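You operate a simulated robot arm through the tools that you are given. There is no shell and no other tool. Be economical: measure what you need, move in short steps, check, and stop when the job is done.

Carry out the task below with a simulated two-armed robot. There is one attempt and no reset: what you move stays moved.

TASK
Carry the red board with both arms and set it on the top of the lab bench.

Only the result counts: the job must be done as asked and must still hold three seconds after the hand-in. Knocking over, shifting, dropping, spilling or breaking anything else fails it.

THE ROBOT
Two 7-joint arms with two-finger parallel grippers on one trunk, on a base that drives. Base frame: it is fixed to the floor where the robot stands at the start and does not move with it; the origin is under the middle of the robot, x ahead of it, y to its left, z up; the surface under the hand at the start is at about z = 0.9. Readings come in m, degrees, newtons and seconds.
The left shoulder is at the start at [0.07, 0.133, 1.226], the right one opposite. With the tool pointing down near the work surface each hand reaches from about 0.1 to 0.64 m from the robot's upright axis, wherever it stands, measured 20 degrees to its own side. Places, roughly: red board (36x23x12 cm) [0.5, -0.1, 0.9]; top of the lab bench [-1.9, -1.3, 0.8]. Payload 1.57 kg a hand.
The tool frame of a hand sits at the grasp point between the pads (the TCP): z along the fingers, y along the line on which they close. The tips reach 0.03 m beyond it. Largest opening 0.08 m; finger width 0.017, thickness 0.012; the body of the gripper, 0.04 by 0.082 m, starts 0.08 m behind the TCP.
Orientation is that of the tool frame in the base frame, as [roll, pitch, yaw] about the fixed x, y, z axes, in that order (R = Rz(yaw) Ry(pitch) Rx(roll)). With the fingers straight down and closing along the base's y, the tool's x points along the base's -x, its y along +y and its z along -z.

THE INTERFACE
- The arms move only by the tool servo_tool. It takes "left_series", "right_series" or both (then of equal length, played together; a hand with none holds still); each is a list that holds one entry, the list of rows, each a list of 6 numbers: the shift along the base's x, y, z in units of 50 mm (1.0 is 50 mm), then the turn, a rotation vector about the base's x, y, z in units of 4 degrees (1.0 is 4 degrees). In form: [[[x, y, z, rx, ry, rz], ...]]. A call has 1 to 10 rows; each row shifts and turns the commanded pose from where the row before left it. "left_jaw" and "right_jaw" are, for a hand that has rows, the finger opening in m, from 0 to 0.08, set as the call begins (left out, the last holds). A call with a number of a shift or a turn outside -1 to 1 is refused whole. Rows are played at 5 a second. More than 0.05 m and 8.6 degrees between two rows, or a gripper value outside its range, and nothing of the call is played. A pose out of reach is approached as far as the arm can. The call stops where the force on the tool passes 40 N (or 10 N more than at its start, if that is more) or the arm is blocked; 0.2 s more then pass. Each finger travels about 0.153 m/s and halts on what it meets, pressing with about 41 N; the grip force reading is that of the motor and also rises with nothing between the fingers. The clock runs only during rows and for 0.2 s after the last one: add rows that do not move to give the fingers time. It gives the time, the measured TCP pose, the force on the tool (base axes), the opening and the grip force at its end, in the units of the frame above (readings bear some noise), with the torque about the TCP (base axes, N m) and any sound that the robot's microphone picked up.
- Cameras (640 x 400 px; columns grow to the right, rows downward): "scene" is now at [0.1404, -0.0198, 1.4431]; the picture's right is [-0.18, -0.98, 0.00], its down [-0.70, 0.13, -0.71] and it looks along [0.70, -0.13, -0.71] (base axes); focal length 264 px, centre (320, 200). "left" rides on the left gripper at [0.072, 0.007, -0.122] in its tool frame; the picture's right is [-0.09, 1.00, 0.00], its down [-0.84, -0.08, -0.54] and it looks along [-0.54, -0.05, 0.84] (tool axes); focal length 238 px, centre (320, 200). "right" rides on the right gripper at [0.072, -0.007, -0.122] in its tool frame; the picture's right is [0.09, 1.00, 0.00], its down [-0.84, 0.08, -0.54] and it looks along [-0.54, 0.05, 0.84] (tool axes); focal length 238 px, centre (320, 200). There is no depth. A picture from a camera that has moved, and an enlarged one, comes with that camera's place and axes in the base frame and with its lens. The place of the scene camera against the robot may be out by one fixed shift of up to 0.018 m in any direction.
- get_image(camera): a new picture of that camera. No time passes.
- slide_trunk(by): slides the trunk up (or, below 0, down) by that many m; the arms and the scene camera ride with it, the base frame stays. It gives what a move gives, with no picture.
- drive_base(legs): drives the robot by 1 to 6 legs, each [ahead, left, turn to the left] in m, m and degrees, along the robot's own axes; the way and the turn of a leg run together, so that a leg with both is an arc; at most 1.5 m and 180 degrees a leg. The arms and the cameras ride along, it lands a little off, and it stops where it bumps. It gives what a move gives.
- turn_head(pan, tilt): turns the head with the scene camera to pan (to the left, within 86 degrees either way) and tilt (down, from -29 to 69), counted from straight ahead of the robot. It gives what a move gives.
- close_up(camera, box): a new picture of the part [left, top, right, bottom] of that camera's present view, enlarged. No time passes.
- finish_job(): hands the job in; it is judged then, once.

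Go step by step. Nothing tells you exact positions but the pictures and the camera data: compare them with the known pose of the tool, close in by small moves and look again before you grip or let go. The budget is 120 turns and 100 pictures, counting those below and the enlarged ones. Unless the task says otherwise, let go and move clear before handing in, and close with one line.

The tools are called after "Call:" by a JSON object that holds its "method" and its "body". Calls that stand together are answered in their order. servo_tool: Moves the arms, as the interface text tells. Its arguments: {"type":"object","properties":{"left_series":{"type":"array","items":{"type":"array","items":{"type":"array","items":{"type":"number"}}}},"left_jaw":{"type":"number"},"right_series":{"type":"array","items":{"type":"array","items":{"type":"array","items":{"type":"number"}}}},"right_jaw":{"type":"number"}},"required":[]} The other tools are called the same way: slide_trunk (by) slides the trunk up or down; drive_base (legs) drives the base; turn_head (pan, tilt) turns the head that bears the scene camera; get_image (camera) takes a picture; close_up (camera, box) takes an enlarged picture of a part of a camera's view; finish_job () hands the job in.

At the start:

```text
clock: 0.0
left_tool_pos: [0.4065, 0.0876, 1.247]
left_orientation: [-180.0, 0.0, 180.0]
left_wrist_force: [0.1, -0.5, 0.7]
left_wrist_torque: [-0.01, 0.01, 0.04]
left_width: 0.0798
left_grip_force: 0.1
right_tool_pos: [0.4201, -0.3084, 1.2025]
right_orientation: [-180.0, 0.0, 179.9]
right_wrist_force: [-0.8, 0.2, 0.3]
right_wrist_torque: [0.0, 0.01, 0.01]
right_width: 0.0802
right_grip_force: 0.0
trunk travel left (down, up): [-0.8, 0.14]
robot x, y, heading: [-0.0014, 0.002, -0.1]
head pan, tilt: [-10.3, 45.0]
```

scene: 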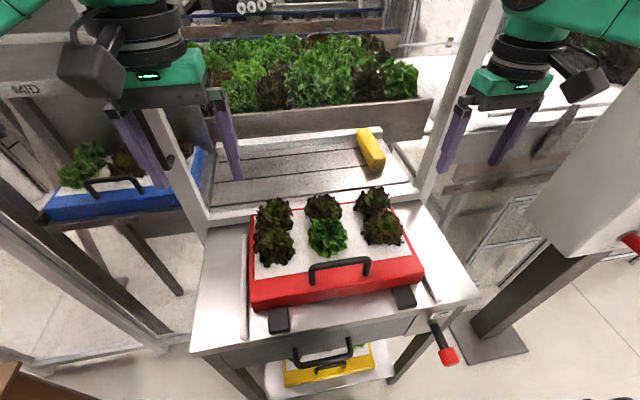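
right: 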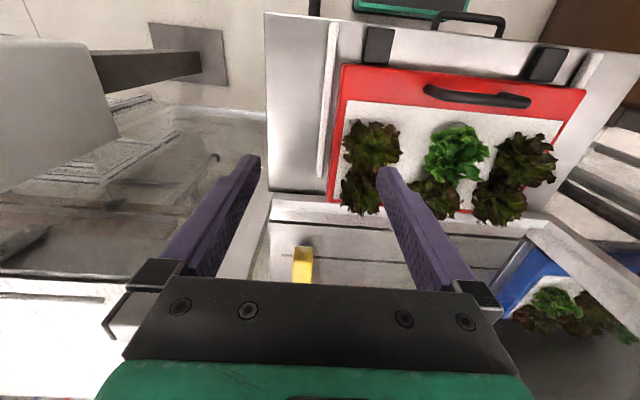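
left: 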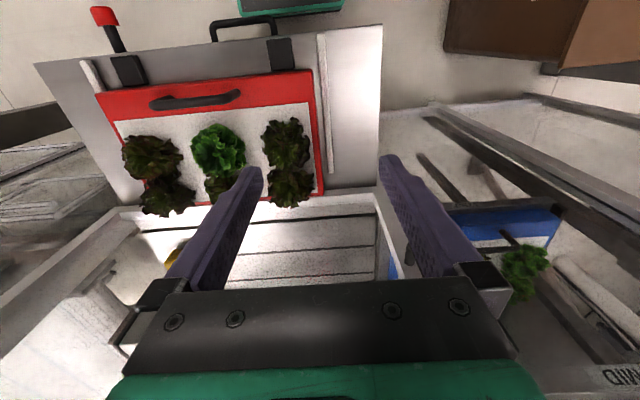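

I see the red board (a tray with plants) on a steel stand ahead of me, a handle on its near side. I'll look closer at it from several views before planning the grasp.

Call:
{"method": "close_up", "body": {"camera": "scene", "box": [180, 160, 500, 360]}}

Call:
{"method": "close_up", "body": {"camera": "right", "box": [260, 0, 640, 240]}}

Call:
{"method": "close_up", "body": {"camera": "left", "box": [30, 0, 410, 240]}}

```text
2.00 times, centred on (340, 260) of scene
camera zoom: at [0.1404, -0.0198, 1.4431], right [-0.18, -0.98, 0.0], down [-0.7, 0.13, -0.71], along [0.7, -0.13, -0.71], focal length 529 px, centre (280, 80)
```

zoom: 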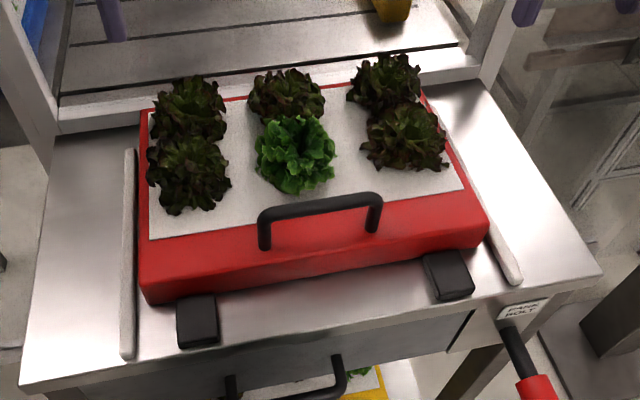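

```text
1.67 times, centred on (450, 120) of right
camera zoom: at [0.3483, -0.3156, 1.3247], right [-0.09, 1.0, 0.0], down [0.84, 0.08, 0.54], along [0.54, 0.05, -0.84], focal length 397 px, centre (103, 333)
```

zoom: 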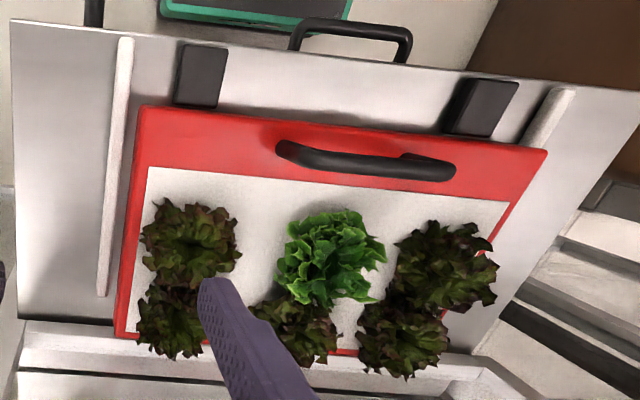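

```text
1.67 times, centred on (220, 120) of left
camera zoom: at [0.3351, 0.0942, 1.3674], right [0.09, 1.0, 0.0], down [0.84, -0.08, 0.54], along [0.54, -0.05, -0.84], focal length 397 px, centre (487, 333)
```

zoom: 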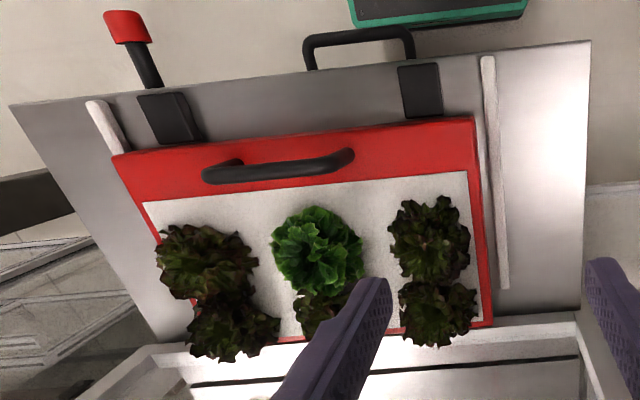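

The board looks to span about x 0.38–0.61, y −0.29–0.07. I need more detail of the sides, blocks and thickness.

Call:
{"method": "close_up", "body": {"camera": "scene", "box": [230, 250, 360, 340]}}

Call:
{"method": "close_up", "body": {"camera": "scene", "box": [340, 230, 480, 330]}}

Call:
{"method": "close_up", "body": {"camera": "left", "box": [200, 30, 360, 130]}}

```text
4.44 times, centred on (295, 295) of scene
camera zoom: at [0.1404, -0.0198, 1.4431], right [-0.18, -0.98, 0.0], down [-0.7, 0.13, -0.71], along [0.7, -0.13, -0.71], focal length 1175 px, centre (431, -222)
```

zoom: 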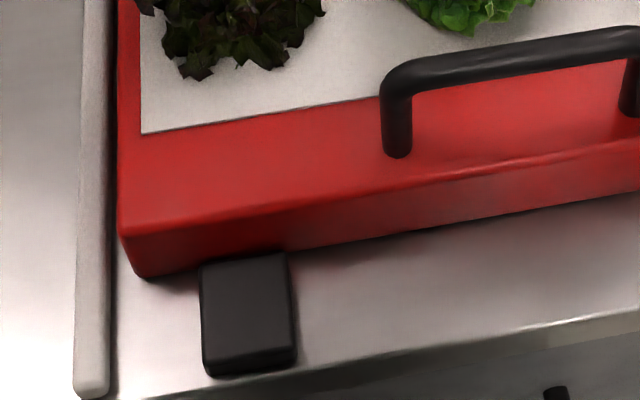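

```text
4.00 times, centred on (410, 280) of scene
camera zoom: at [0.1404, -0.0198, 1.4431], right [-0.18, -0.98, 0.0], down [-0.7, 0.13, -0.71], along [0.7, -0.13, -0.71], focal length 1058 px, centre (-40, -120)
```

zoom: 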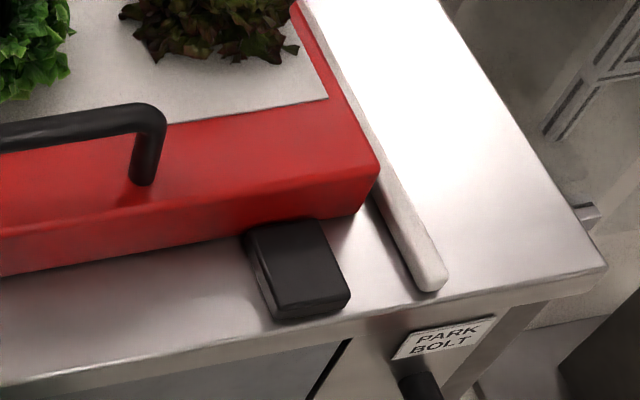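

```text
4.00 times, centred on (280, 80) of left
camera zoom: at [0.3351, 0.0942, 1.3674], right [0.09, 1.0, 0.0], down [0.84, -0.08, 0.54], along [0.54, -0.05, -0.84], focal length 953 px, centre (480, 680)
```

zoom: 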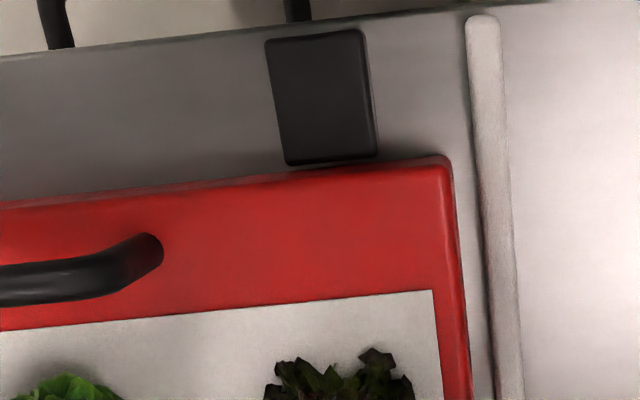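

The board is a solid slab with one near handle, between two rails and behind two black stops. I'll look around first before deciding how to back off for a low view.

Call:
{"method": "turn_head", "body": {"pan": -86, "tilt": 30}}

Call:
{"method": "get_image", "body": {"camera": "scene"}}

Call:
{"method": "turn_head", "body": {"pan": 86, "tilt": 30}}

Call:
{"method": "get_image", "body": {"camera": "scene"}}

```text
clock: 1.5
left_tool_pos: [0.4072, 0.0876, 1.2457]
left_orientation: [179.9, 0.0, 180.0]
left_wrist_force: [0.6, -0.7, 0.0]
left_wrist_torque: [0.05, -0.02, -0.01]
left_width: 0.08
left_grip_force: 0.1
right_tool_pos: [0.4204, -0.3089, 1.2026]
right_orientation: [180.0, 0.1, 180.0]
right_wrist_force: [-0.2, 0.2, 0.2]
right_wrist_torque: [0.02, 0.03, -0.01]
right_width: 0.08
right_grip_force: 0.1
trunk travel left (down, up): [-0.8, 0.14]
robot x, y, heading: [0.0012, -0.0017, 0.0]
head pan, tilt: [-85.9, 30.0]
```

```text
90 pictures are left
camera scene: at [0.0668, -0.0954, 1.4657], right [-1.0, -0.07, 0.0], down [-0.04, 0.5, -0.87], along [0.06, -0.86, -0.5], focal length 264 px, centre (320, 200)
```

scene: 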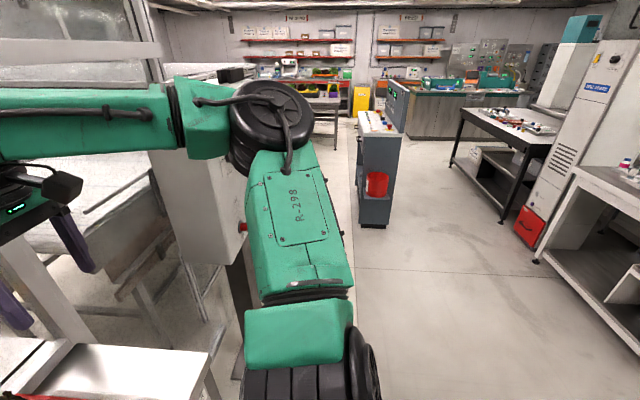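

```text
clock: 4.1
left_tool_pos: [0.4069, 0.0876, 1.2453]
left_orientation: [180.0, 0.0, 180.0]
left_wrist_force: [-0.9, 0.2, 0.5]
left_wrist_torque: [0.0, 0.0, -0.02]
left_width: 0.0799
left_grip_force: 0.1
right_tool_pos: [0.4208, -0.3084, 1.203]
right_orientation: [180.0, 0.0, -180.0]
right_wrist_force: [0.3, -0.7, -0.2]
right_wrist_torque: [-0.01, -0.04, 0.01]
right_width: 0.08
right_grip_force: 0.1
trunk travel left (down, up): [-0.8, 0.14]
robot x, y, heading: [-0.0028, 0.0029, -0.1]
head pan, tilt: [85.9, 30.0]
```

```text
89 pictures are left
camera scene: at [0.0668, 0.0851, 1.4657], right [1.0, -0.07, 0.0], down [-0.04, -0.5, -0.87], along [0.06, 0.86, -0.5], focal length 264 px, centre (320, 200)
```

scene: 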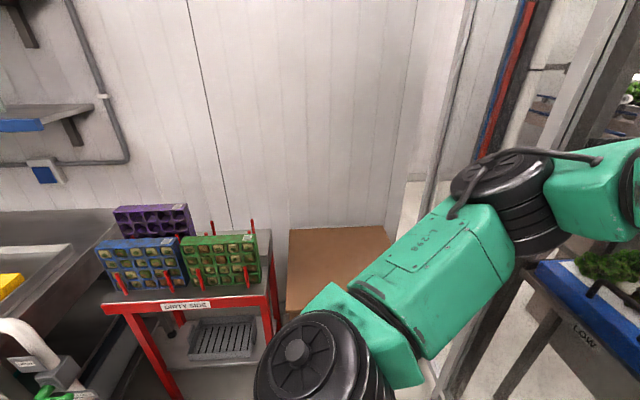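

To the right is open floor and the bench's corner shows around (−1.2, −1.25). I'll back off 0.4 m and look at the board from low down.

Call:
{"method": "drive_base", "body": {"legs": [[-0.45, 0, 0]]}}

Call:
{"method": "turn_head", "body": {"pan": -5, "tilt": 20}}

Call:
{"method": "slide_trunk", "body": {"by": -0.4}}

Call:
{"method": "get_image", "body": {"camera": "scene"}}

```text
clock: 6.8
left_tool_pos: [-0.0351, 0.0871, 1.2444]
left_orientation: [180.0, -0.1, -179.9]
left_wrist_force: [0.4, 0.1, -0.3]
left_wrist_torque: [0.0, 0.0, -0.01]
left_width: 0.0799
left_grip_force: 0.2
right_tool_pos: [-0.0211, -0.3088, 1.2025]
right_orientation: [179.9, -0.1, -179.9]
right_wrist_force: [0.4, -0.6, -0.8]
right_wrist_torque: [0.01, 0.01, 0.01]
right_width: 0.0798
right_grip_force: 0.1
trunk travel left (down, up): [-0.8, 0.14]
robot x, y, heading: [-0.4445, -0.0021, 0.3]
head pan, tilt: [85.9, 30.0]
```

```text
clock: 8.4
left_tool_pos: [-0.0359, 0.0882, 1.2448]
left_orientation: [-179.9, 0.0, -179.9]
left_wrist_force: [0.9, 0.1, -1.2]
left_wrist_torque: [0.0, -0.02, -0.02]
left_width: 0.0801
left_grip_force: 0.1
right_tool_pos: [-0.0243, -0.3085, 1.2031]
right_orientation: [-179.9, 0.0, -180.0]
right_wrist_force: [1.0, -1.3, 0.3]
right_wrist_torque: [0.0, -0.01, 0.01]
right_width: 0.0802
right_grip_force: 0.0
trunk travel left (down, up): [-0.8, 0.14]
robot x, y, heading: [-0.4461, -0.0031, 0.1]
head pan, tilt: [-5.0, 20.0]
```

```text
clock: 12.3
left_tool_pos: [-0.037, 0.0869, 0.8462]
left_orientation: [-180.0, -0.1, -179.9]
left_wrist_force: [-0.2, -0.1, -0.6]
left_wrist_torque: [-0.03, 0.01, 0.02]
left_width: 0.08
left_grip_force: 0.1
right_tool_pos: [-0.0227, -0.3093, 0.8039]
right_orientation: [-180.0, -0.1, -179.9]
right_wrist_force: [0.4, -0.3, -0.4]
right_wrist_torque: [-0.01, 0.02, 0.02]
right_width: 0.0802
right_grip_force: 0.1
trunk travel left (down, up): [-0.4, 0.54]
robot x, y, heading: [-0.441, 0.0015, -0.0]
head pan, tilt: [-5.0, 20.0]
```

```text
88 pictures are left
camera scene: at [-0.2914, -0.0134, 1.0818], right [-0.09, -1.0, 0.0], down [-0.34, 0.03, -0.94], along [0.94, -0.08, -0.34], focal length 264 px, centre (320, 200)
```

scene: 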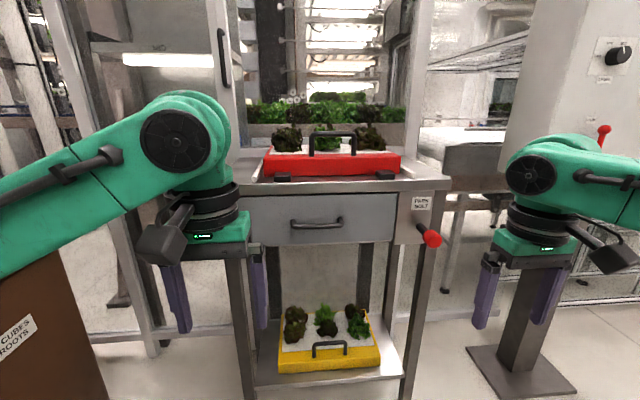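

Call:
{"method": "close_up", "body": {"camera": "scene", "box": [240, 115, 440, 240]}}

Call:
{"method": "close_up", "body": {"camera": "scene", "box": [250, 120, 330, 200]}}

```text
3.20 times, centred on (340, 178) of scene
camera zoom: at [-0.2914, -0.0134, 1.0818], right [-0.09, -1.0, 0.0], down [-0.34, 0.03, -0.94], along [0.94, -0.08, -0.34], focal length 846 px, centre (256, 272)
```

zoom: 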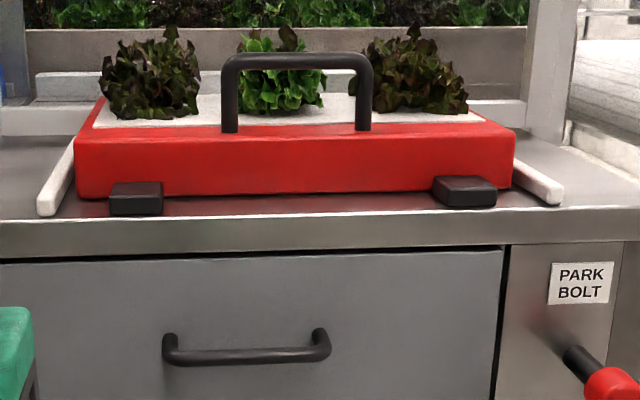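

```text
5.00 times, centred on (290, 160) of scene
camera zoom: at [-0.2914, -0.0134, 1.0818], right [-0.09, -1.0, 0.0], down [-0.34, 0.03, -0.94], along [0.94, -0.08, -0.34], focal length 1322 px, centre (470, 400)
```

zoom: 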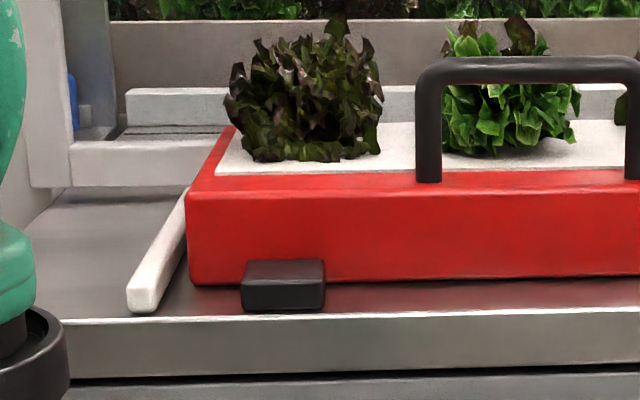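

The slab is 5 cm thick, flush on the table (z≈0.905), with near face x≈0.378, y −0.288…0.072. The handle bar is at x≈0.39, z≈1.01. Now I'll scout the bench before picking up.

Call:
{"method": "slide_trunk", "body": {"by": 0.4}}

Call:
{"method": "drive_base", "body": {"legs": [[0, 0, -70]]}}

Call:
{"method": "turn_head", "body": {"pan": -65, "tilt": 25}}

Call:
{"method": "get_image", "body": {"camera": "scene"}}

```text
clock: 16.1
left_tool_pos: [-0.0367, 0.0869, 1.2463]
left_orientation: [-180.0, 0.0, -179.8]
left_wrist_force: [-0.2, -0.5, -0.2]
left_wrist_torque: [0.03, 0.03, 0.01]
left_width: 0.0801
left_grip_force: 0.1
right_tool_pos: [-0.0234, -0.3087, 1.2021]
right_orientation: [-179.9, 0.0, -179.9]
right_wrist_force: [0.5, 0.1, 1.3]
right_wrist_torque: [0.01, 0.0, 0.03]
right_width: 0.0798
right_grip_force: 0.1
trunk travel left (down, up): [-0.8, 0.14]
robot x, y, heading: [-0.4453, -0.0004, 0.2]
head pan, tilt: [-5.0, 20.0]
```

```text
clock: 19.5
left_tool_pos: [-0.2209, -0.3511, 1.2457]
left_orientation: [180.0, 0.0, 110.2]
left_wrist_force: [0.4, 0.1, 0.8]
left_wrist_torque: [0.01, -0.04, 0.02]
left_width: 0.0801
left_grip_force: 0.0
right_tool_pos: [-0.5889, -0.5024, 1.2027]
right_orientation: [180.0, 0.0, 110.3]
right_wrist_force: [-0.4, 0.3, 0.6]
right_wrist_torque: [0.01, -0.01, 0.01]
right_width: 0.0802
right_grip_force: 0.1
trunk travel left (down, up): [-0.8, 0.14]
robot x, y, heading: [-0.4459, 0.002, -69.6]
head pan, tilt: [-5.0, 20.0]
```

```text
clock: 20.8
left_tool_pos: [-0.2212, -0.3528, 1.2455]
left_orientation: [179.9, 0.0, 110.2]
left_wrist_force: [-0.3, 0.5, 0.0]
left_wrist_torque: [0.01, -0.03, 0.01]
left_width: 0.0799
left_grip_force: 0.0
right_tool_pos: [-0.5889, -0.5015, 1.2033]
right_orientation: [179.9, -0.1, 110.3]
right_wrist_force: [-0.1, 0.4, -0.7]
right_wrist_torque: [-0.03, 0.03, -0.02]
right_width: 0.0801
right_grip_force: 0.1
trunk travel left (down, up): [-0.8, 0.14]
robot x, y, heading: [-0.4456, -0.0002, -69.7]
head pan, tilt: [-65.0, 25.0]
```

```text
85 pictures are left
camera scene: at [-0.4818, -0.1181, 1.4736], right [-0.71, 0.7, 0.0], down [0.3, 0.3, -0.91], along [-0.64, -0.64, -0.42], focal length 264 px, centre (320, 200)
```

scene: 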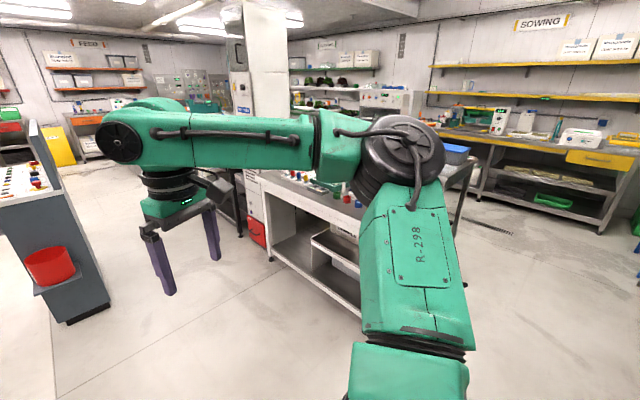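

The bench is partly hidden by my own arm; I turn further to face it.

Call:
{"method": "drive_base", "body": {"legs": [[0, 0, -68]]}}

Call:
{"method": "turn_head", "body": {"pan": 0, "tilt": 25}}

Call:
{"method": "get_image", "body": {"camera": "scene"}}

```text
clock: 24.2
left_tool_pos: [-0.6944, -0.3342, 1.2465]
left_orientation: [-180.0, 0.0, 41.2]
left_wrist_force: [0.7, -0.3, 0.3]
left_wrist_torque: [0.0, 0.0, -0.01]
left_width: 0.0804
left_grip_force: 0.0
right_tool_pos: [-0.9643, -0.0459, 1.2037]
right_orientation: [-179.9, 0.1, 41.2]
right_wrist_force: [-0.6, -0.2, 0.0]
right_wrist_torque: [0.0, -0.03, 0.02]
right_width: 0.08
right_grip_force: 0.1
trunk travel left (down, up): [-0.8, 0.14]
robot x, y, heading: [-0.4435, 0.0003, -138.9]
head pan, tilt: [-65.0, 25.0]
```

```text
clock: 25.6
left_tool_pos: [-0.693, -0.3343, 1.2464]
left_orientation: [180.0, 0.0, 41.2]
left_wrist_force: [0.3, 0.0, 0.4]
left_wrist_torque: [0.02, 0.0, 0.0]
left_width: 0.0799
left_grip_force: 0.0
right_tool_pos: [-0.9653, -0.0449, 1.2021]
right_orientation: [-180.0, 0.1, 41.1]
right_wrist_force: [0.3, -0.5, -0.2]
right_wrist_torque: [-0.03, -0.02, 0.01]
right_width: 0.0802
right_grip_force: 0.1
trunk travel left (down, up): [-0.8, 0.14]
robot x, y, heading: [-0.4417, 0.0023, -138.9]
head pan, tilt: [0.0, 25.0]
```

```text
84 pictures are left
camera scene: at [-0.5414, -0.0991, 1.4736], right [-0.66, 0.75, 0.0], down [0.32, 0.28, -0.91], along [-0.68, -0.6, -0.42], focal length 264 px, centre (320, 200)
```

scene: 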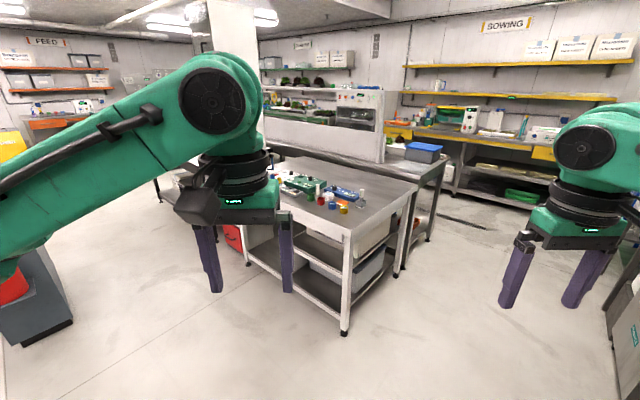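

Call:
{"method": "close_up", "body": {"camera": "scene", "box": [240, 120, 460, 260]}}

```text
2.86 times, centred on (350, 190) of scene
camera zoom: at [-0.5414, -0.0991, 1.4736], right [-0.66, 0.75, 0.0], down [0.32, 0.28, -0.91], along [-0.68, -0.6, -0.42], focal length 756 px, centre (234, 229)
```

zoom: 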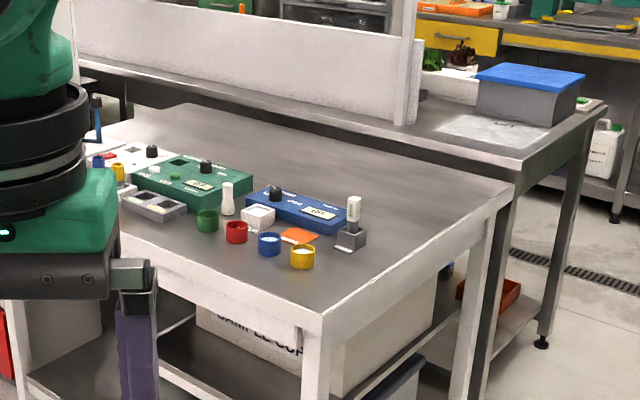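

The bench top lies around x −1.47…−2.22, from y≈−0.70 on, with instruments on the near part. I need a closer view of free spots and of what stands to my right.

Call:
{"method": "turn_head", "body": {"pan": -60, "tilt": 30}}

Call:
{"method": "get_image", "body": {"camera": "scene"}}

Call:
{"method": "drive_base", "body": {"legs": [[0.45, 0, 0]]}}

Call:
{"method": "turn_head", "body": {"pan": -5, "tilt": 30}}

Call:
{"method": "get_image", "body": {"camera": "scene"}}

```text
clock: 26.9
left_tool_pos: [-0.693, -0.3348, 1.2458]
left_orientation: [179.9, 0.0, 41.2]
left_wrist_force: [0.4, -0.3, -0.2]
left_wrist_torque: [0.02, 0.0, 0.0]
left_width: 0.0799
left_grip_force: 0.0
right_tool_pos: [-0.9633, -0.0451, 1.204]
right_orientation: [179.9, 0.1, 41.2]
right_wrist_force: [-0.1, -0.1, 0.3]
right_wrist_torque: [-0.04, 0.05, 0.02]
right_width: 0.0803
right_grip_force: 0.0
trunk travel left (down, up): [-0.8, 0.14]
robot x, y, heading: [-0.4463, 0.0005, -138.7]
head pan, tilt: [-60.0, 30.0]
```

```text
82 pictures are left
camera scene: at [-0.5577, -0.0095, 1.4657], right [0.32, 0.95, 0.0], down [0.47, -0.16, -0.87], along [-0.82, 0.28, -0.5], focal length 264 px, centre (320, 200)
```

scene: 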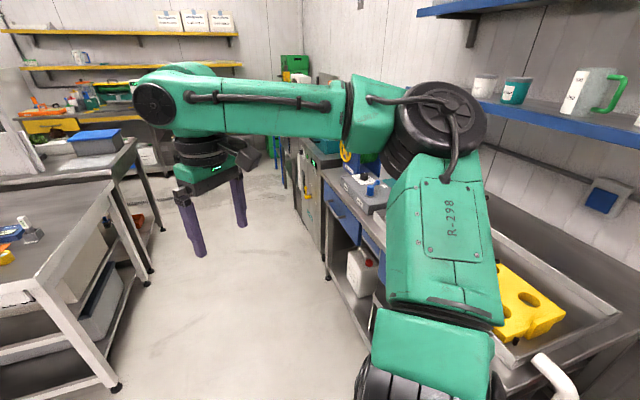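

```text
clock: 29.6
left_tool_pos: [-1.0148, -0.6293, 1.2451]
left_orientation: [180.0, 0.1, 42.1]
left_wrist_force: [0.4, 0.3, 0.4]
left_wrist_torque: [0.0, 0.0, -0.03]
left_width: 0.0801
left_grip_force: 0.0
right_tool_pos: [-1.2892, -0.3429, 1.2028]
right_orientation: [180.0, 0.1, 42.0]
right_wrist_force: [0.4, -1.0, 0.3]
right_wrist_torque: [-0.05, -0.01, 0.01]
right_width: 0.08
right_grip_force: 0.1
trunk travel left (down, up): [-0.8, 0.14]
robot x, y, heading: [-0.7707, -0.2919, -137.8]
head pan, tilt: [-60.0, 30.0]
```

```text
clock: 30.8
left_tool_pos: [-1.0148, -0.6299, 1.2449]
left_orientation: [180.0, 0.0, 42.2]
left_wrist_force: [0.4, 0.1, 0.1]
left_wrist_torque: [0.01, 0.01, 0.0]
left_width: 0.0798
left_grip_force: 0.0
right_tool_pos: [-1.2899, -0.3438, 1.2032]
right_orientation: [179.9, 0.0, 42.1]
right_wrist_force: [-0.8, -0.8, 0.0]
right_wrist_torque: [0.01, -0.01, 0.01]
right_width: 0.0801
right_grip_force: 0.0
trunk travel left (down, up): [-0.8, 0.14]
robot x, y, heading: [-0.7701, -0.2946, -138.0]
head pan, tilt: [-5.0, 30.0]
```

```text
81 pictures are left
camera scene: at [-0.8708, -0.3846, 1.4657], right [-0.6, 0.8, 0.0], down [0.4, 0.3, -0.87], along [-0.69, -0.52, -0.5], focal length 264 px, centre (320, 200)
```

scene: 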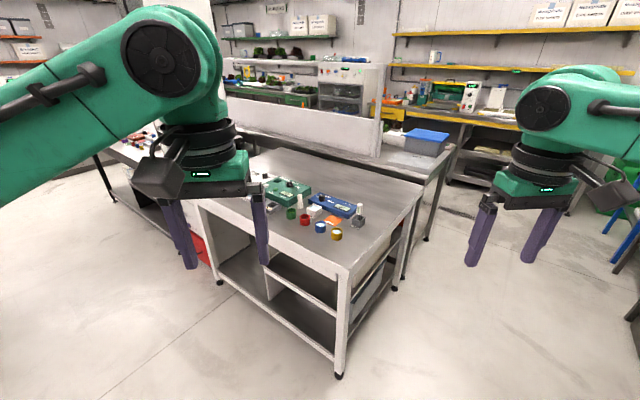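

Call:
{"method": "close_up", "body": {"camera": "scene", "box": [220, 130, 440, 280]}}

```text
2.67 times, centred on (330, 205) of scene
camera zoom: at [-0.8708, -0.3846, 1.4657], right [-0.6, 0.8, 0.0], down [0.4, 0.3, -0.87], along [-0.69, -0.52, -0.5], focal length 705 px, centre (293, 187)
```

zoom: 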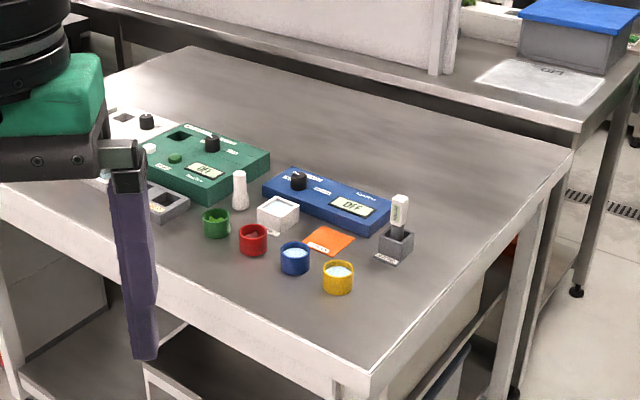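

The free strip on the bench is x −1.84…−2.26 by y −0.71…−1.79; I'd set the board at about (−2.06, −0.86), approaching from the +y end. Now back to the stand, turning the hands so the spread fingers can press the board's short sides from outside (yaw left −90°, right +90°).

Call:
{"method": "drive_base", "body": {"legs": [[-0.43, 0, 0], [0, 0, 138]]}}

Call:
{"method": "servo_tool", "body": {"left_series": [[[0, 0.5, 0, 0, 0, -1], [0, 0.5, 0, 0, 0, -1], [0, 0.5, 0, 0, 0, -1], [0, 0, 0, 0, 0, -1], [0, 0, 0, 0, 0, -1], [0, 0, 0, 0, 0, -1], [0, 0, 0, 0, 0, -1], [0, 0, 0, 0, 0, -1], [0, 0, 0, 0, 0, -1], [0, 0, 0, 0, 0, -1]]], "right_series": [[[0, -0.5, 0, 0, 0, 1], [0, -0.5, 0, 0, 0, 1], [0, 0, 0.3, 0, 0, 1], [0, 0, 0.3, 0, 0, 1], [0, 0, 0.3, 0, 0, 1], [0, 0, 0, 0, 0, 1], [0, 0, 0, 0, 0, 1], [0, 0, 0, 0, 0, 1], [0, 0, 0, 0, 0, 1], [0, 0, 0, 0, 0, 1]]]}}

Call:
{"method": "servo_tool", "body": {"left_series": [[[0, 0, 0, 0, 0, -1], [0, 0, 0, 0, 0, -1], [0, 0, 0, 0, 0, -1], [0, 0, 0, 0, 0, -1], [0, 0, 0, 0, 0, -1], [0, 0, 0, 0, 0, -1], [0, 0, 0, 0, 0, -1], [0, 0, 0, 0, 0, -1], [0, 0, 0, 0, 0, -1], [0, 0, 0, 0, 0, -1]]], "right_series": [[[0, 0, 0, 0, 0, 1], [0, 0, 0, 0, 0, 1], [0, 0, 0, 0, 0, 1], [0, 0, 0, 0, 0, 1], [0, 0, 0, 0, 0, 1], [0, 0, 0, 0, 0, 1], [0, 0, 0, 0, 0, 1], [0, 0, 0, 0, 0, 1], [0, 0, 0, 0, 0, 1], [0, 0, 0, 0, 0, 1]]]}}

```text
clock: 39.1
left_tool_pos: [-0.0453, 0.0819, 1.246]
left_orientation: [180.0, -0.1, 179.6]
left_wrist_force: [-0.5, -1.0, -0.4]
left_wrist_torque: [0.0, 0.01, 0.02]
left_width: 0.0798
left_grip_force: 0.1
right_tool_pos: [-0.0349, -0.3147, 1.2031]
right_orientation: [180.0, 0.0, 179.7]
right_wrist_force: [-0.3, -1.3, -0.6]
right_wrist_torque: [-0.01, -0.02, 0.02]
right_width: 0.08
right_grip_force: 0.1
trunk travel left (down, up): [-0.8, 0.14]
robot x, y, heading: [-0.4495, -0.0012, -0.5]
head pan, tilt: [-5.0, 30.0]
```

```text
clock: 41.3
left_tool_pos: [-0.0442, 0.1557, 1.2469]
left_orientation: [180.0, -0.1, 139.6]
left_wrist_force: [0.1, -0.6, -0.1]
left_wrist_torque: [0.0, 0.01, 0.04]
left_width: 0.0801
left_grip_force: 0.1
right_tool_pos: [-0.0328, -0.3633, 1.2492]
right_orientation: [-179.9, 0.0, -140.3]
right_wrist_force: [0.0, 0.5, 0.6]
right_wrist_torque: [0.03, 0.01, 0.02]
right_width: 0.0799
right_grip_force: 0.0
trunk travel left (down, up): [-0.8, 0.14]
robot x, y, heading: [-0.4537, -0.0027, -0.3]
head pan, tilt: [-5.0, 30.0]
```

```text
clock: 43.5
left_tool_pos: [-0.0449, 0.1577, 1.2457]
left_orientation: [179.9, -0.1, 99.5]
left_wrist_force: [-0.3, -0.1, 0.1]
left_wrist_torque: [0.01, 0.0, 0.01]
left_width: 0.0799
left_grip_force: 0.1
right_tool_pos: [-0.0339, -0.364, 1.2483]
right_orientation: [180.0, 0.0, -100.3]
right_wrist_force: [-0.3, 0.0, 0.4]
right_wrist_torque: [-0.01, -0.01, -0.01]
right_width: 0.0802
right_grip_force: 0.0
trunk travel left (down, up): [-0.8, 0.14]
robot x, y, heading: [-0.4522, -0.0031, -0.5]
head pan, tilt: [-5.0, 30.0]
```

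Hands turn as wanted. I finish the yaw and drive in, centring the robot on the board (y≈−0.108).

Call:
{"method": "servo_tool", "body": {"left_series": [[[0, 0, 0, 0, 0, -0.8], [0, 0, 0, 0, 0, -0.8], [0, 0, 0, 0, 0, -0.8]]], "right_series": [[[0, 0, 0, 0, 0, 0.86], [0, 0, 0, 0, 0, 0.86], [0, 0, 0, 0, 0, 0.86]]]}}

Call:
{"method": "drive_base", "body": {"legs": [[0.47, -0.1, 0.4]]}}

Call:
{"method": "turn_head", "body": {"pan": 0, "tilt": 50}}

Call:
{"method": "get_image", "body": {"camera": "scene"}}

Call:
{"method": "get_image", "body": {"camera": "left"}}

Call:
{"method": "get_image", "body": {"camera": "right"}}

```text
clock: 44.3
left_tool_pos: [-0.0444, 0.1571, 1.2453]
left_orientation: [179.9, 0.0, 89.9]
left_wrist_force: [0.4, -0.1, 0.7]
left_wrist_torque: [-0.05, -0.03, 0.02]
left_width: 0.0801
left_grip_force: 0.0
right_tool_pos: [-0.0337, -0.3636, 1.2492]
right_orientation: [-180.0, 0.0, -90.1]
right_wrist_force: [0.0, 0.0, -0.5]
right_wrist_torque: [0.0, 0.0, 0.04]
right_width: 0.08
right_grip_force: 0.1
trunk travel left (down, up): [-0.8, 0.14]
robot x, y, heading: [-0.4536, -0.0048, -0.4]
head pan, tilt: [-5.0, 30.0]
```

```text
clock: 47.1
left_tool_pos: [0.4127, 0.0622, 1.2462]
left_orientation: [180.0, 0.0, 90.7]
left_wrist_force: [0.0, 0.2, -0.4]
left_wrist_torque: [0.01, -0.01, 0.01]
left_width: 0.0801
left_grip_force: 0.0
right_tool_pos: [0.4288, -0.458, 1.2495]
right_orientation: [-179.9, 0.0, -89.4]
right_wrist_force: [0.4, 0.5, 0.3]
right_wrist_torque: [0.04, -0.02, 0.02]
right_width: 0.08
right_grip_force: 0.1
trunk travel left (down, up): [-0.8, 0.14]
robot x, y, heading: [0.0071, -0.1012, 0.2]
head pan, tilt: [-5.0, 30.0]
```

```text
clock: 47.9
left_tool_pos: [0.4153, 0.0613, 1.2453]
left_orientation: [-180.0, 0.0, 90.7]
left_wrist_force: [0.1, 0.7, -0.8]
left_wrist_torque: [0.01, 0.0, -0.01]
left_width: 0.0798
left_grip_force: 0.0
right_tool_pos: [0.4316, -0.4568, 1.2468]
right_orientation: [-179.9, 0.1, -89.4]
right_wrist_force: [0.0, 0.0, 0.5]
right_wrist_torque: [0.01, 0.01, 0.01]
right_width: 0.0802
right_grip_force: 0.0
trunk travel left (down, up): [-0.8, 0.14]
robot x, y, heading: [0.0081, -0.1043, 0.2]
head pan, tilt: [0.0, 50.0]
```

```text
79 pictures are left
camera scene: at [0.1462, -0.1063, 1.4361], right [0.0, -1.0, 0.0], down [-0.77, 0.0, -0.64], along [0.64, 0.0, -0.77], focal length 264 px, centre (320, 200)
```

scene: 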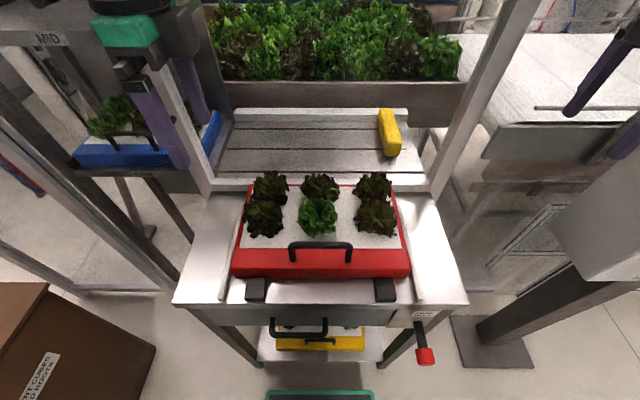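

```text
78 pictures are left
camera left: at [0.4206, 0.1344, 1.3675], right [1.0, -0.08, 0.0], down [-0.07, -0.84, 0.54], along [-0.04, -0.54, -0.84], focal length 238 px, centre (320, 200)
```

left: 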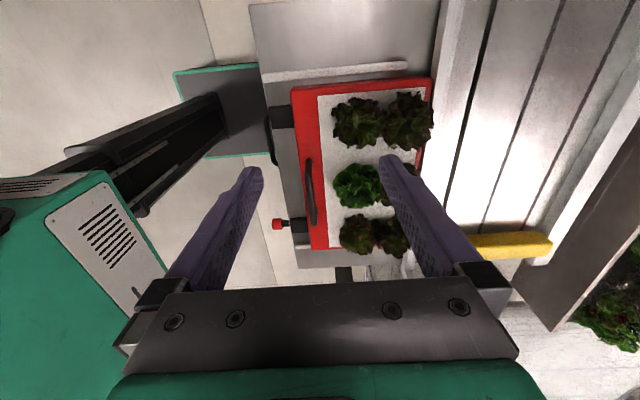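

```text
77 pictures are left
camera right: at [0.4386, -0.5303, 1.3694], right [-0.99, -0.1, 0.0], down [-0.09, 0.84, 0.54], along [-0.06, 0.54, -0.84], focal length 238 px, centre (320, 200)
```

right: 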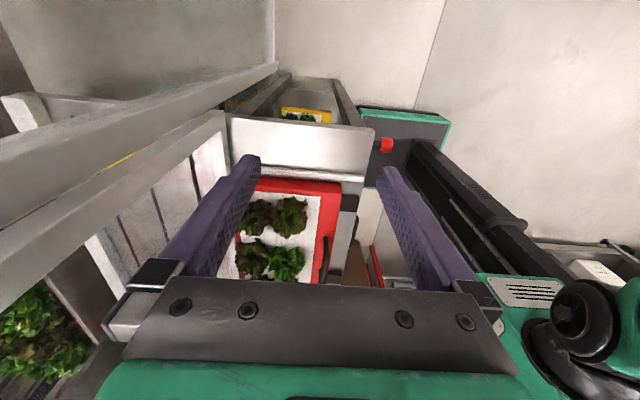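

Everything is symmetric in front of me. I bring the hands beside the board's short ends, still well above.

Call:
{"method": "servo_tool", "body": {"left_series": [[[0.4, 0.3, -0.5, 0, 0, -0.1], [0.4, 0.3, -0.5, 0, 0, -0.1], [0.4, 0.3, -0.5, 0, 0, 0], [0.4, 0.3, -0.5, 0, 0, 0], [0, 0, -0.6, 0, 0, 0], [0, 0, -0.6, 0, 0, 0]]], "right_series": [[[0.32, 0.64, -0.5, 0, 0, -0.1], [0.32, 0.64, -0.5, 0, 0, -0.1], [0.32, 0.64, -0.5, 0, 0, 0], [0.32, 0.64, -0.5, 0, 0, 0], [0, 0, -0.6, 0, 0, 0], [0, 0, -0.6, 0, 0, 0]]]}}

Call:
{"method": "get_image", "body": {"camera": "scene"}}

Call:
{"method": "get_image", "body": {"camera": "left"}}

Call:
{"method": "get_image", "body": {"camera": "right"}}

```text
clock: 49.3
left_tool_pos: [0.4952, 0.1206, 1.0845]
left_orientation: [179.9, -0.1, 89.9]
left_wrist_force: [-0.8, 0.2, -0.3]
left_wrist_torque: [0.0, -0.02, 0.02]
left_width: 0.0798
left_grip_force: 0.0
right_tool_pos: [0.4927, -0.3305, 1.0866]
right_orientation: [179.9, 0.0, -90.2]
right_wrist_force: [-0.6, -1.2, -1.0]
right_wrist_torque: [0.0, -0.01, 0.0]
right_width: 0.0797
right_grip_force: 0.1
trunk travel left (down, up): [-0.8, 0.14]
robot x, y, heading: [0.0082, -0.0989, 0.4]
head pan, tilt: [0.0, 50.0]
```

```text
76 pictures are left
camera scene: at [0.1459, -0.1071, 1.4362], right [0.0, -1.0, 0.0], down [-0.77, 0.0, -0.64], along [0.64, 0.0, -0.77], focal length 264 px, centre (320, 200)
```

scene: 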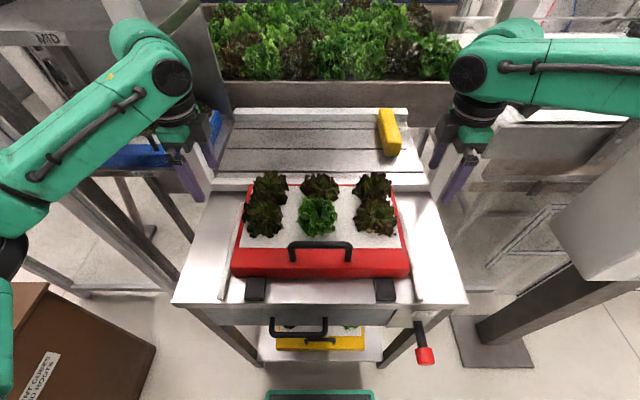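

```text
75 pictures are left
camera left: at [0.5021, 0.1928, 1.2064], right [1.0, -0.09, 0.0], down [-0.08, -0.84, 0.54], along [-0.05, -0.54, -0.84], focal length 238 px, centre (320, 200)
```

left: 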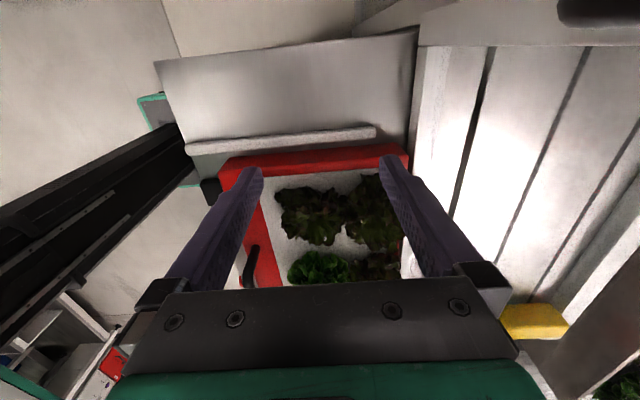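

```text
74 pictures are left
camera right: at [0.4984, -0.4031, 1.2083], right [-1.0, -0.09, 0.0], down [-0.07, 0.84, 0.54], along [-0.05, 0.54, -0.84], focal length 238 px, centre (320, 200)
```

right: 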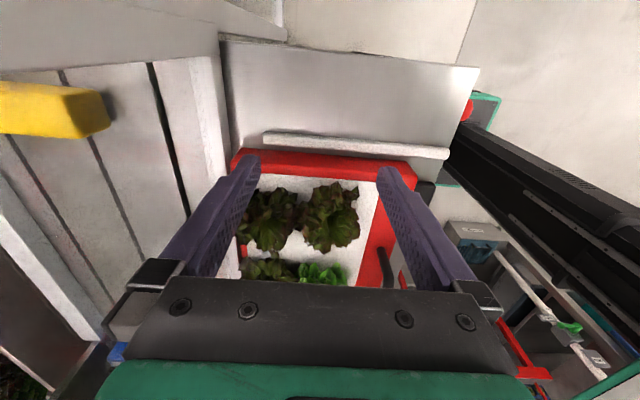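

The side edges match y≈0.072 and −0.288. I lower the hands beside the ends so the tips stay just above the rails.

Call:
{"method": "servo_tool", "body": {"left_series": [[[0, -0.1, -0.5, 0, 0, 0], [0, -0.1, -0.5, 0, 0, 0], [0, -0.1, -0.5, 0, 0, 0], [0, -0.1, -0.5, 0, 0, 0], [0, 0, -0.47, 0, 0, 0], [0, 0, 0, 0, 0, 0]]], "right_series": [[[0, 0.08, -0.5, 0, 0, 0], [0, 0.08, -0.5, 0, 0, 0], [0, 0.08, -0.5, 0, 0, 0], [0, 0.08, -0.5, 0, 0, 0], [0, 0, -0.5, 0, 0, 0], [0, 0, 0, 0, 0, 0]]]}}

Call:
{"method": "get_image", "body": {"camera": "left"}}

Call:
{"method": "get_image", "body": {"camera": "right"}}

Call:
{"method": "get_image", "body": {"camera": "scene"}}

```text
clock: 50.7
left_tool_pos: [0.4934, 0.1016, 0.9626]
left_orientation: [180.0, 0.0, 89.8]
left_wrist_force: [0.0, -0.3, 0.9]
left_wrist_torque: [-0.02, -0.03, 0.02]
left_width: 0.0801
left_grip_force: 0.0
right_tool_pos: [0.496, -0.3128, 0.9615]
right_orientation: [180.0, -0.1, -90.2]
right_wrist_force: [-1.0, -0.5, 0.4]
right_wrist_torque: [0.0, 0.02, 0.0]
right_width: 0.0799
right_grip_force: 0.1
trunk travel left (down, up): [-0.8, 0.14]
robot x, y, heading: [0.0087, -0.1021, 0.3]
head pan, tilt: [0.0, 50.0]
```

```text
73 pictures are left
camera left: at [0.4996, 0.1737, 1.0843], right [1.0, -0.09, 0.0], down [-0.08, -0.84, 0.54], along [-0.05, -0.54, -0.84], focal length 238 px, centre (320, 200)
```

left: 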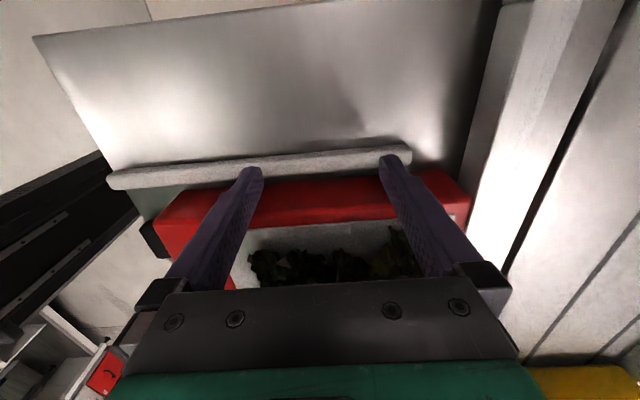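

```text
72 pictures are left
camera right: at [0.5016, -0.3856, 1.0837], right [-1.0, -0.09, 0.0], down [-0.07, 0.84, 0.54], along [-0.05, 0.54, -0.84], focal length 238 px, centre (320, 200)
```

right: 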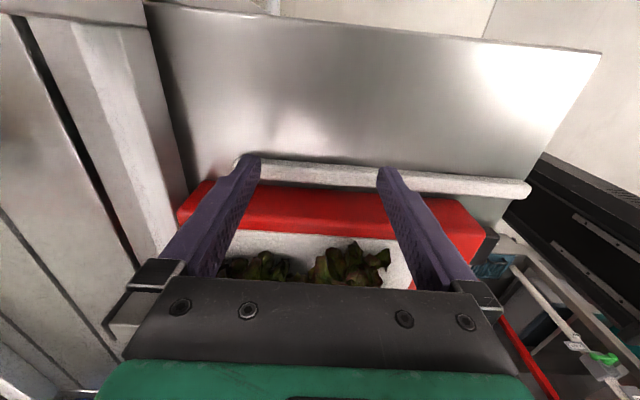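

```text
71 pictures are left
camera scene: at [0.145, -0.106, 1.4362], right [0.0, -1.0, 0.0], down [-0.77, 0.0, -0.64], along [0.64, 0.0, -0.77], focal length 264 px, centre (320, 200)
```

scene: 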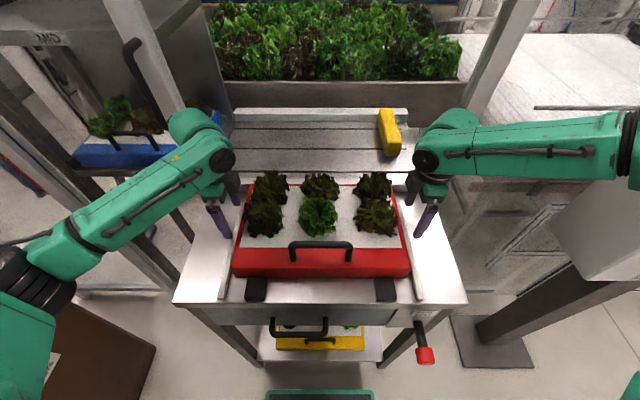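

Tips are outside the board's ends. I lower a few more mm and then close in until light contact.

Call:
{"method": "servo_tool", "body": {"left_series": [[[0, 0, -0.12, 0, 0, 0], [0, -0.08, 0, 0, 0, 0], [0, -0.08, 0, 0, 0, 0], [0, -0.08, 0, 0, 0, 0], [0, -0.08, 0, 0, 0, 0], [0, 0, 0, 0, 0, 0]]], "right_series": [[[0, 0, -0.12, 0, 0, 0], [0, 0.06, 0, 0, 0, 0], [0, 0.06, 0, 0, 0, 0], [0, 0.06, 0, 0, 0, 0], [0, 0.06, 0, 0, 0, 0], [0, 0, 0, 0, 0, 0]]]}}

```text
clock: 52.1
left_tool_pos: [0.495, 0.0879, 0.9564]
left_orientation: [-179.9, 0.1, 89.9]
left_wrist_force: [0.9, 2.7, 0.7]
left_wrist_torque: [0.01, -0.03, 0.16]
left_width: 0.0797
left_grip_force: 0.0
right_tool_pos: [0.4947, -0.3006, 0.9563]
right_orientation: [180.0, 0.0, -90.3]
right_wrist_force: [0.2, -0.1, 0.2]
right_wrist_torque: [0.0, 0.03, 0.0]
right_width: 0.0802
right_grip_force: 0.0
trunk travel left (down, up): [-0.8, 0.14]
robot x, y, heading: [0.0074, -0.1036, 0.0]
head pan, tilt: [0.0, 50.0]
```

The left hand already touches lightly at y≈0.088 (far finger first). Now the right hand closes in.

Call:
{"method": "servo_tool", "body": {"right_series": [[[0, 0.04, 0, 0, 0, 0], [0, 0.04, 0, 0, 0, 0], [0, 0.04, 0, 0, 0, 0], [0, 0, 0, 0, 0, 0]]], "left_series": [[[0, 0, 0, 0, 0, 0], [0, 0, 0, 0, 0, 0], [0, 0, 0, 0, 0, 0], [0, 0, 0, 0, 0, 0]]]}}

Call:
{"method": "get_image", "body": {"camera": "scene"}}

```text
clock: 53.1
left_tool_pos: [0.4951, 0.0871, 0.9566]
left_orientation: [-180.0, 0.0, 89.8]
left_wrist_force: [1.2, 2.5, 1.1]
left_wrist_torque: [0.06, -0.09, 0.18]
left_width: 0.08
left_grip_force: 0.0
right_tool_pos: [0.4951, -0.296, 0.9563]
right_orientation: [179.9, 0.0, -90.2]
right_wrist_force: [0.4, 0.2, -0.7]
right_wrist_torque: [0.02, 0.03, 0.0]
right_width: 0.0801
right_grip_force: 0.1
trunk travel left (down, up): [-0.8, 0.14]
robot x, y, heading: [0.0072, -0.1004, 0.4]
head pan, tilt: [0.0, 50.0]
```

```text
70 pictures are left
camera scene: at [0.1455, -0.1051, 1.4361], right [0.0, -1.0, 0.0], down [-0.77, 0.0, -0.64], along [0.64, 0.0, -0.77], focal length 264 px, centre (320, 200)
```

scene: 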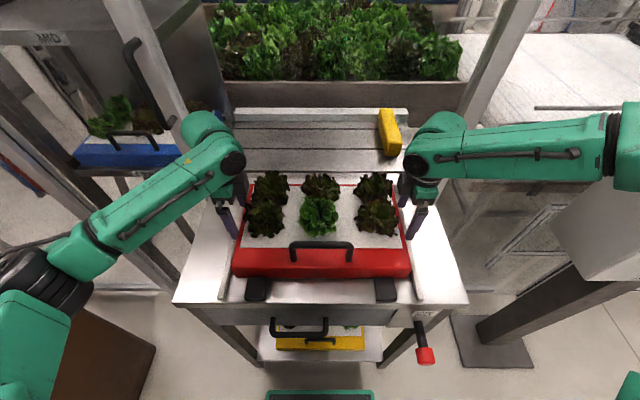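

Call:
{"method": "close_up", "body": {"camera": "scene", "box": [200, 150, 320, 280]}}

Call:
{"method": "get_image", "body": {"camera": "left"}}

Call:
{"method": "get_image", "body": {"camera": "right"}}

```text
3.08 times, centred on (260, 215) of scene
camera zoom: at [0.1455, -0.1051, 1.4361], right [0.0, -1.0, 0.0], down [-0.77, 0.0, -0.64], along [0.64, 0.0, -0.77], focal length 814 px, centre (505, 154)
```

zoom: 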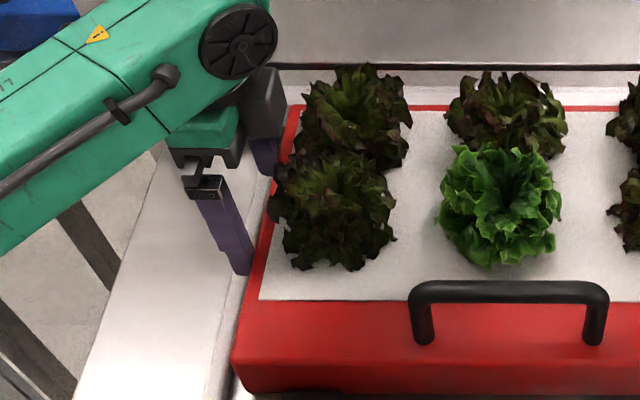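

```text
68 pictures are left
camera left: at [0.5014, 0.1588, 1.0782], right [1.0, -0.09, 0.0], down [-0.08, -0.84, 0.54], along [-0.05, -0.54, -0.84], focal length 238 px, centre (320, 200)
```

left: 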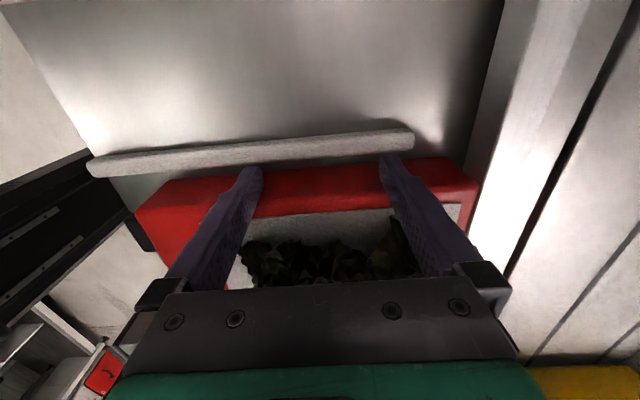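

```text
67 pictures are left
camera right: at [0.5009, -0.3681, 1.0784], right [-1.0, -0.09, 0.0], down [-0.07, 0.84, 0.54], along [-0.05, 0.54, -0.84], focal length 238 px, centre (320, 200)
```

right: 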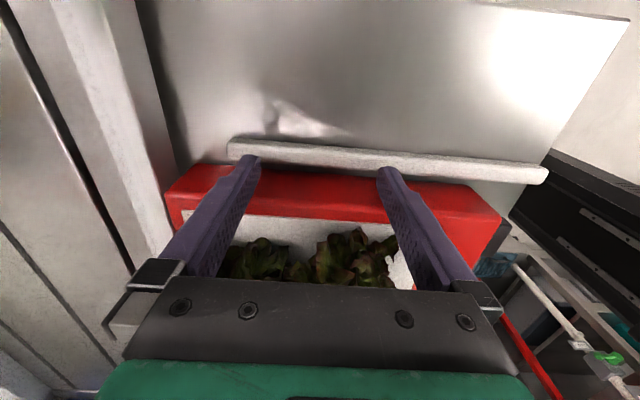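

Board and hands are parallel. The right hand continues inward until contact.

Call:
{"method": "servo_tool", "body": {"right_series": [[[0, 0.04, 0, 0, 0, 0], [0, 0.04, 0, 0, 0, 0], [0, 0.04, 0, 0, 0, 0], [0, 0.04, 0, 0, 0, 0], [0, 0, 0, 0, 0, 0]]]}}

```text
clock: 54.3
left_tool_pos: [0.494, 0.0864, 0.9565]
left_orientation: [-179.9, -0.2, 89.9]
left_wrist_force: [1.1, 14.2, -1.0]
left_wrist_torque: [0.09, -0.09, -0.12]
left_width: 0.0803
left_grip_force: 0.1
right_tool_pos: [0.4945, -0.2909, 0.9564]
right_orientation: [-180.0, -0.3, -90.2]
right_wrist_force: [1.2, -17.5, 6.4]
right_wrist_torque: [-0.17, 0.19, 0.7]
right_width: 0.0798
right_grip_force: 0.1
trunk travel left (down, up): [-0.8, 0.14]
robot x, y, heading: [0.0087, -0.1056, -0.2]
head pan, tilt: [0.0, 50.0]
```

Contact both sides: ~15 N squeeze, span 0.377 as expected. I even out the right hand's fingers with a tiny yaw and raise the squeeze.

Call:
{"method": "servo_tool", "body": {"left_series": [[[0, 0, 0, 0, 0, 0], [0, 0, 0, 0, 0, 0], [0, -0.02, 0, 0, 0, 0], [0, 0, 0, 0, 0, 0]]], "right_series": [[[0, 0, 0, 0, 0, 0.1], [0, 0, 0, 0, 0, 0.1], [0, 0.02, 0, 0, 0, 0], [0, 0, 0, 0, 0, 0]]]}}

```text
clock: 55.3
left_tool_pos: [0.4938, 0.0869, 0.9564]
left_orientation: [-179.8, -0.4, 90.1]
left_wrist_force: [-3.4, 32.2, -4.0]
left_wrist_torque: [0.27, -0.5, 0.12]
left_width: 0.08
left_grip_force: 0.1
right_tool_pos: [0.4952, -0.2886, 0.9568]
right_orientation: [179.9, -0.3, -89.6]
right_wrist_force: [1.3, -34.8, 4.7]
right_wrist_torque: [-0.39, -0.35, -1.46]
right_width: 0.0801
right_grip_force: 0.1
trunk travel left (down, up): [-0.8, 0.14]
robot x, y, heading: [0.0097, -0.0979, 0.5]
head pan, tilt: [0.0, 50.0]
```

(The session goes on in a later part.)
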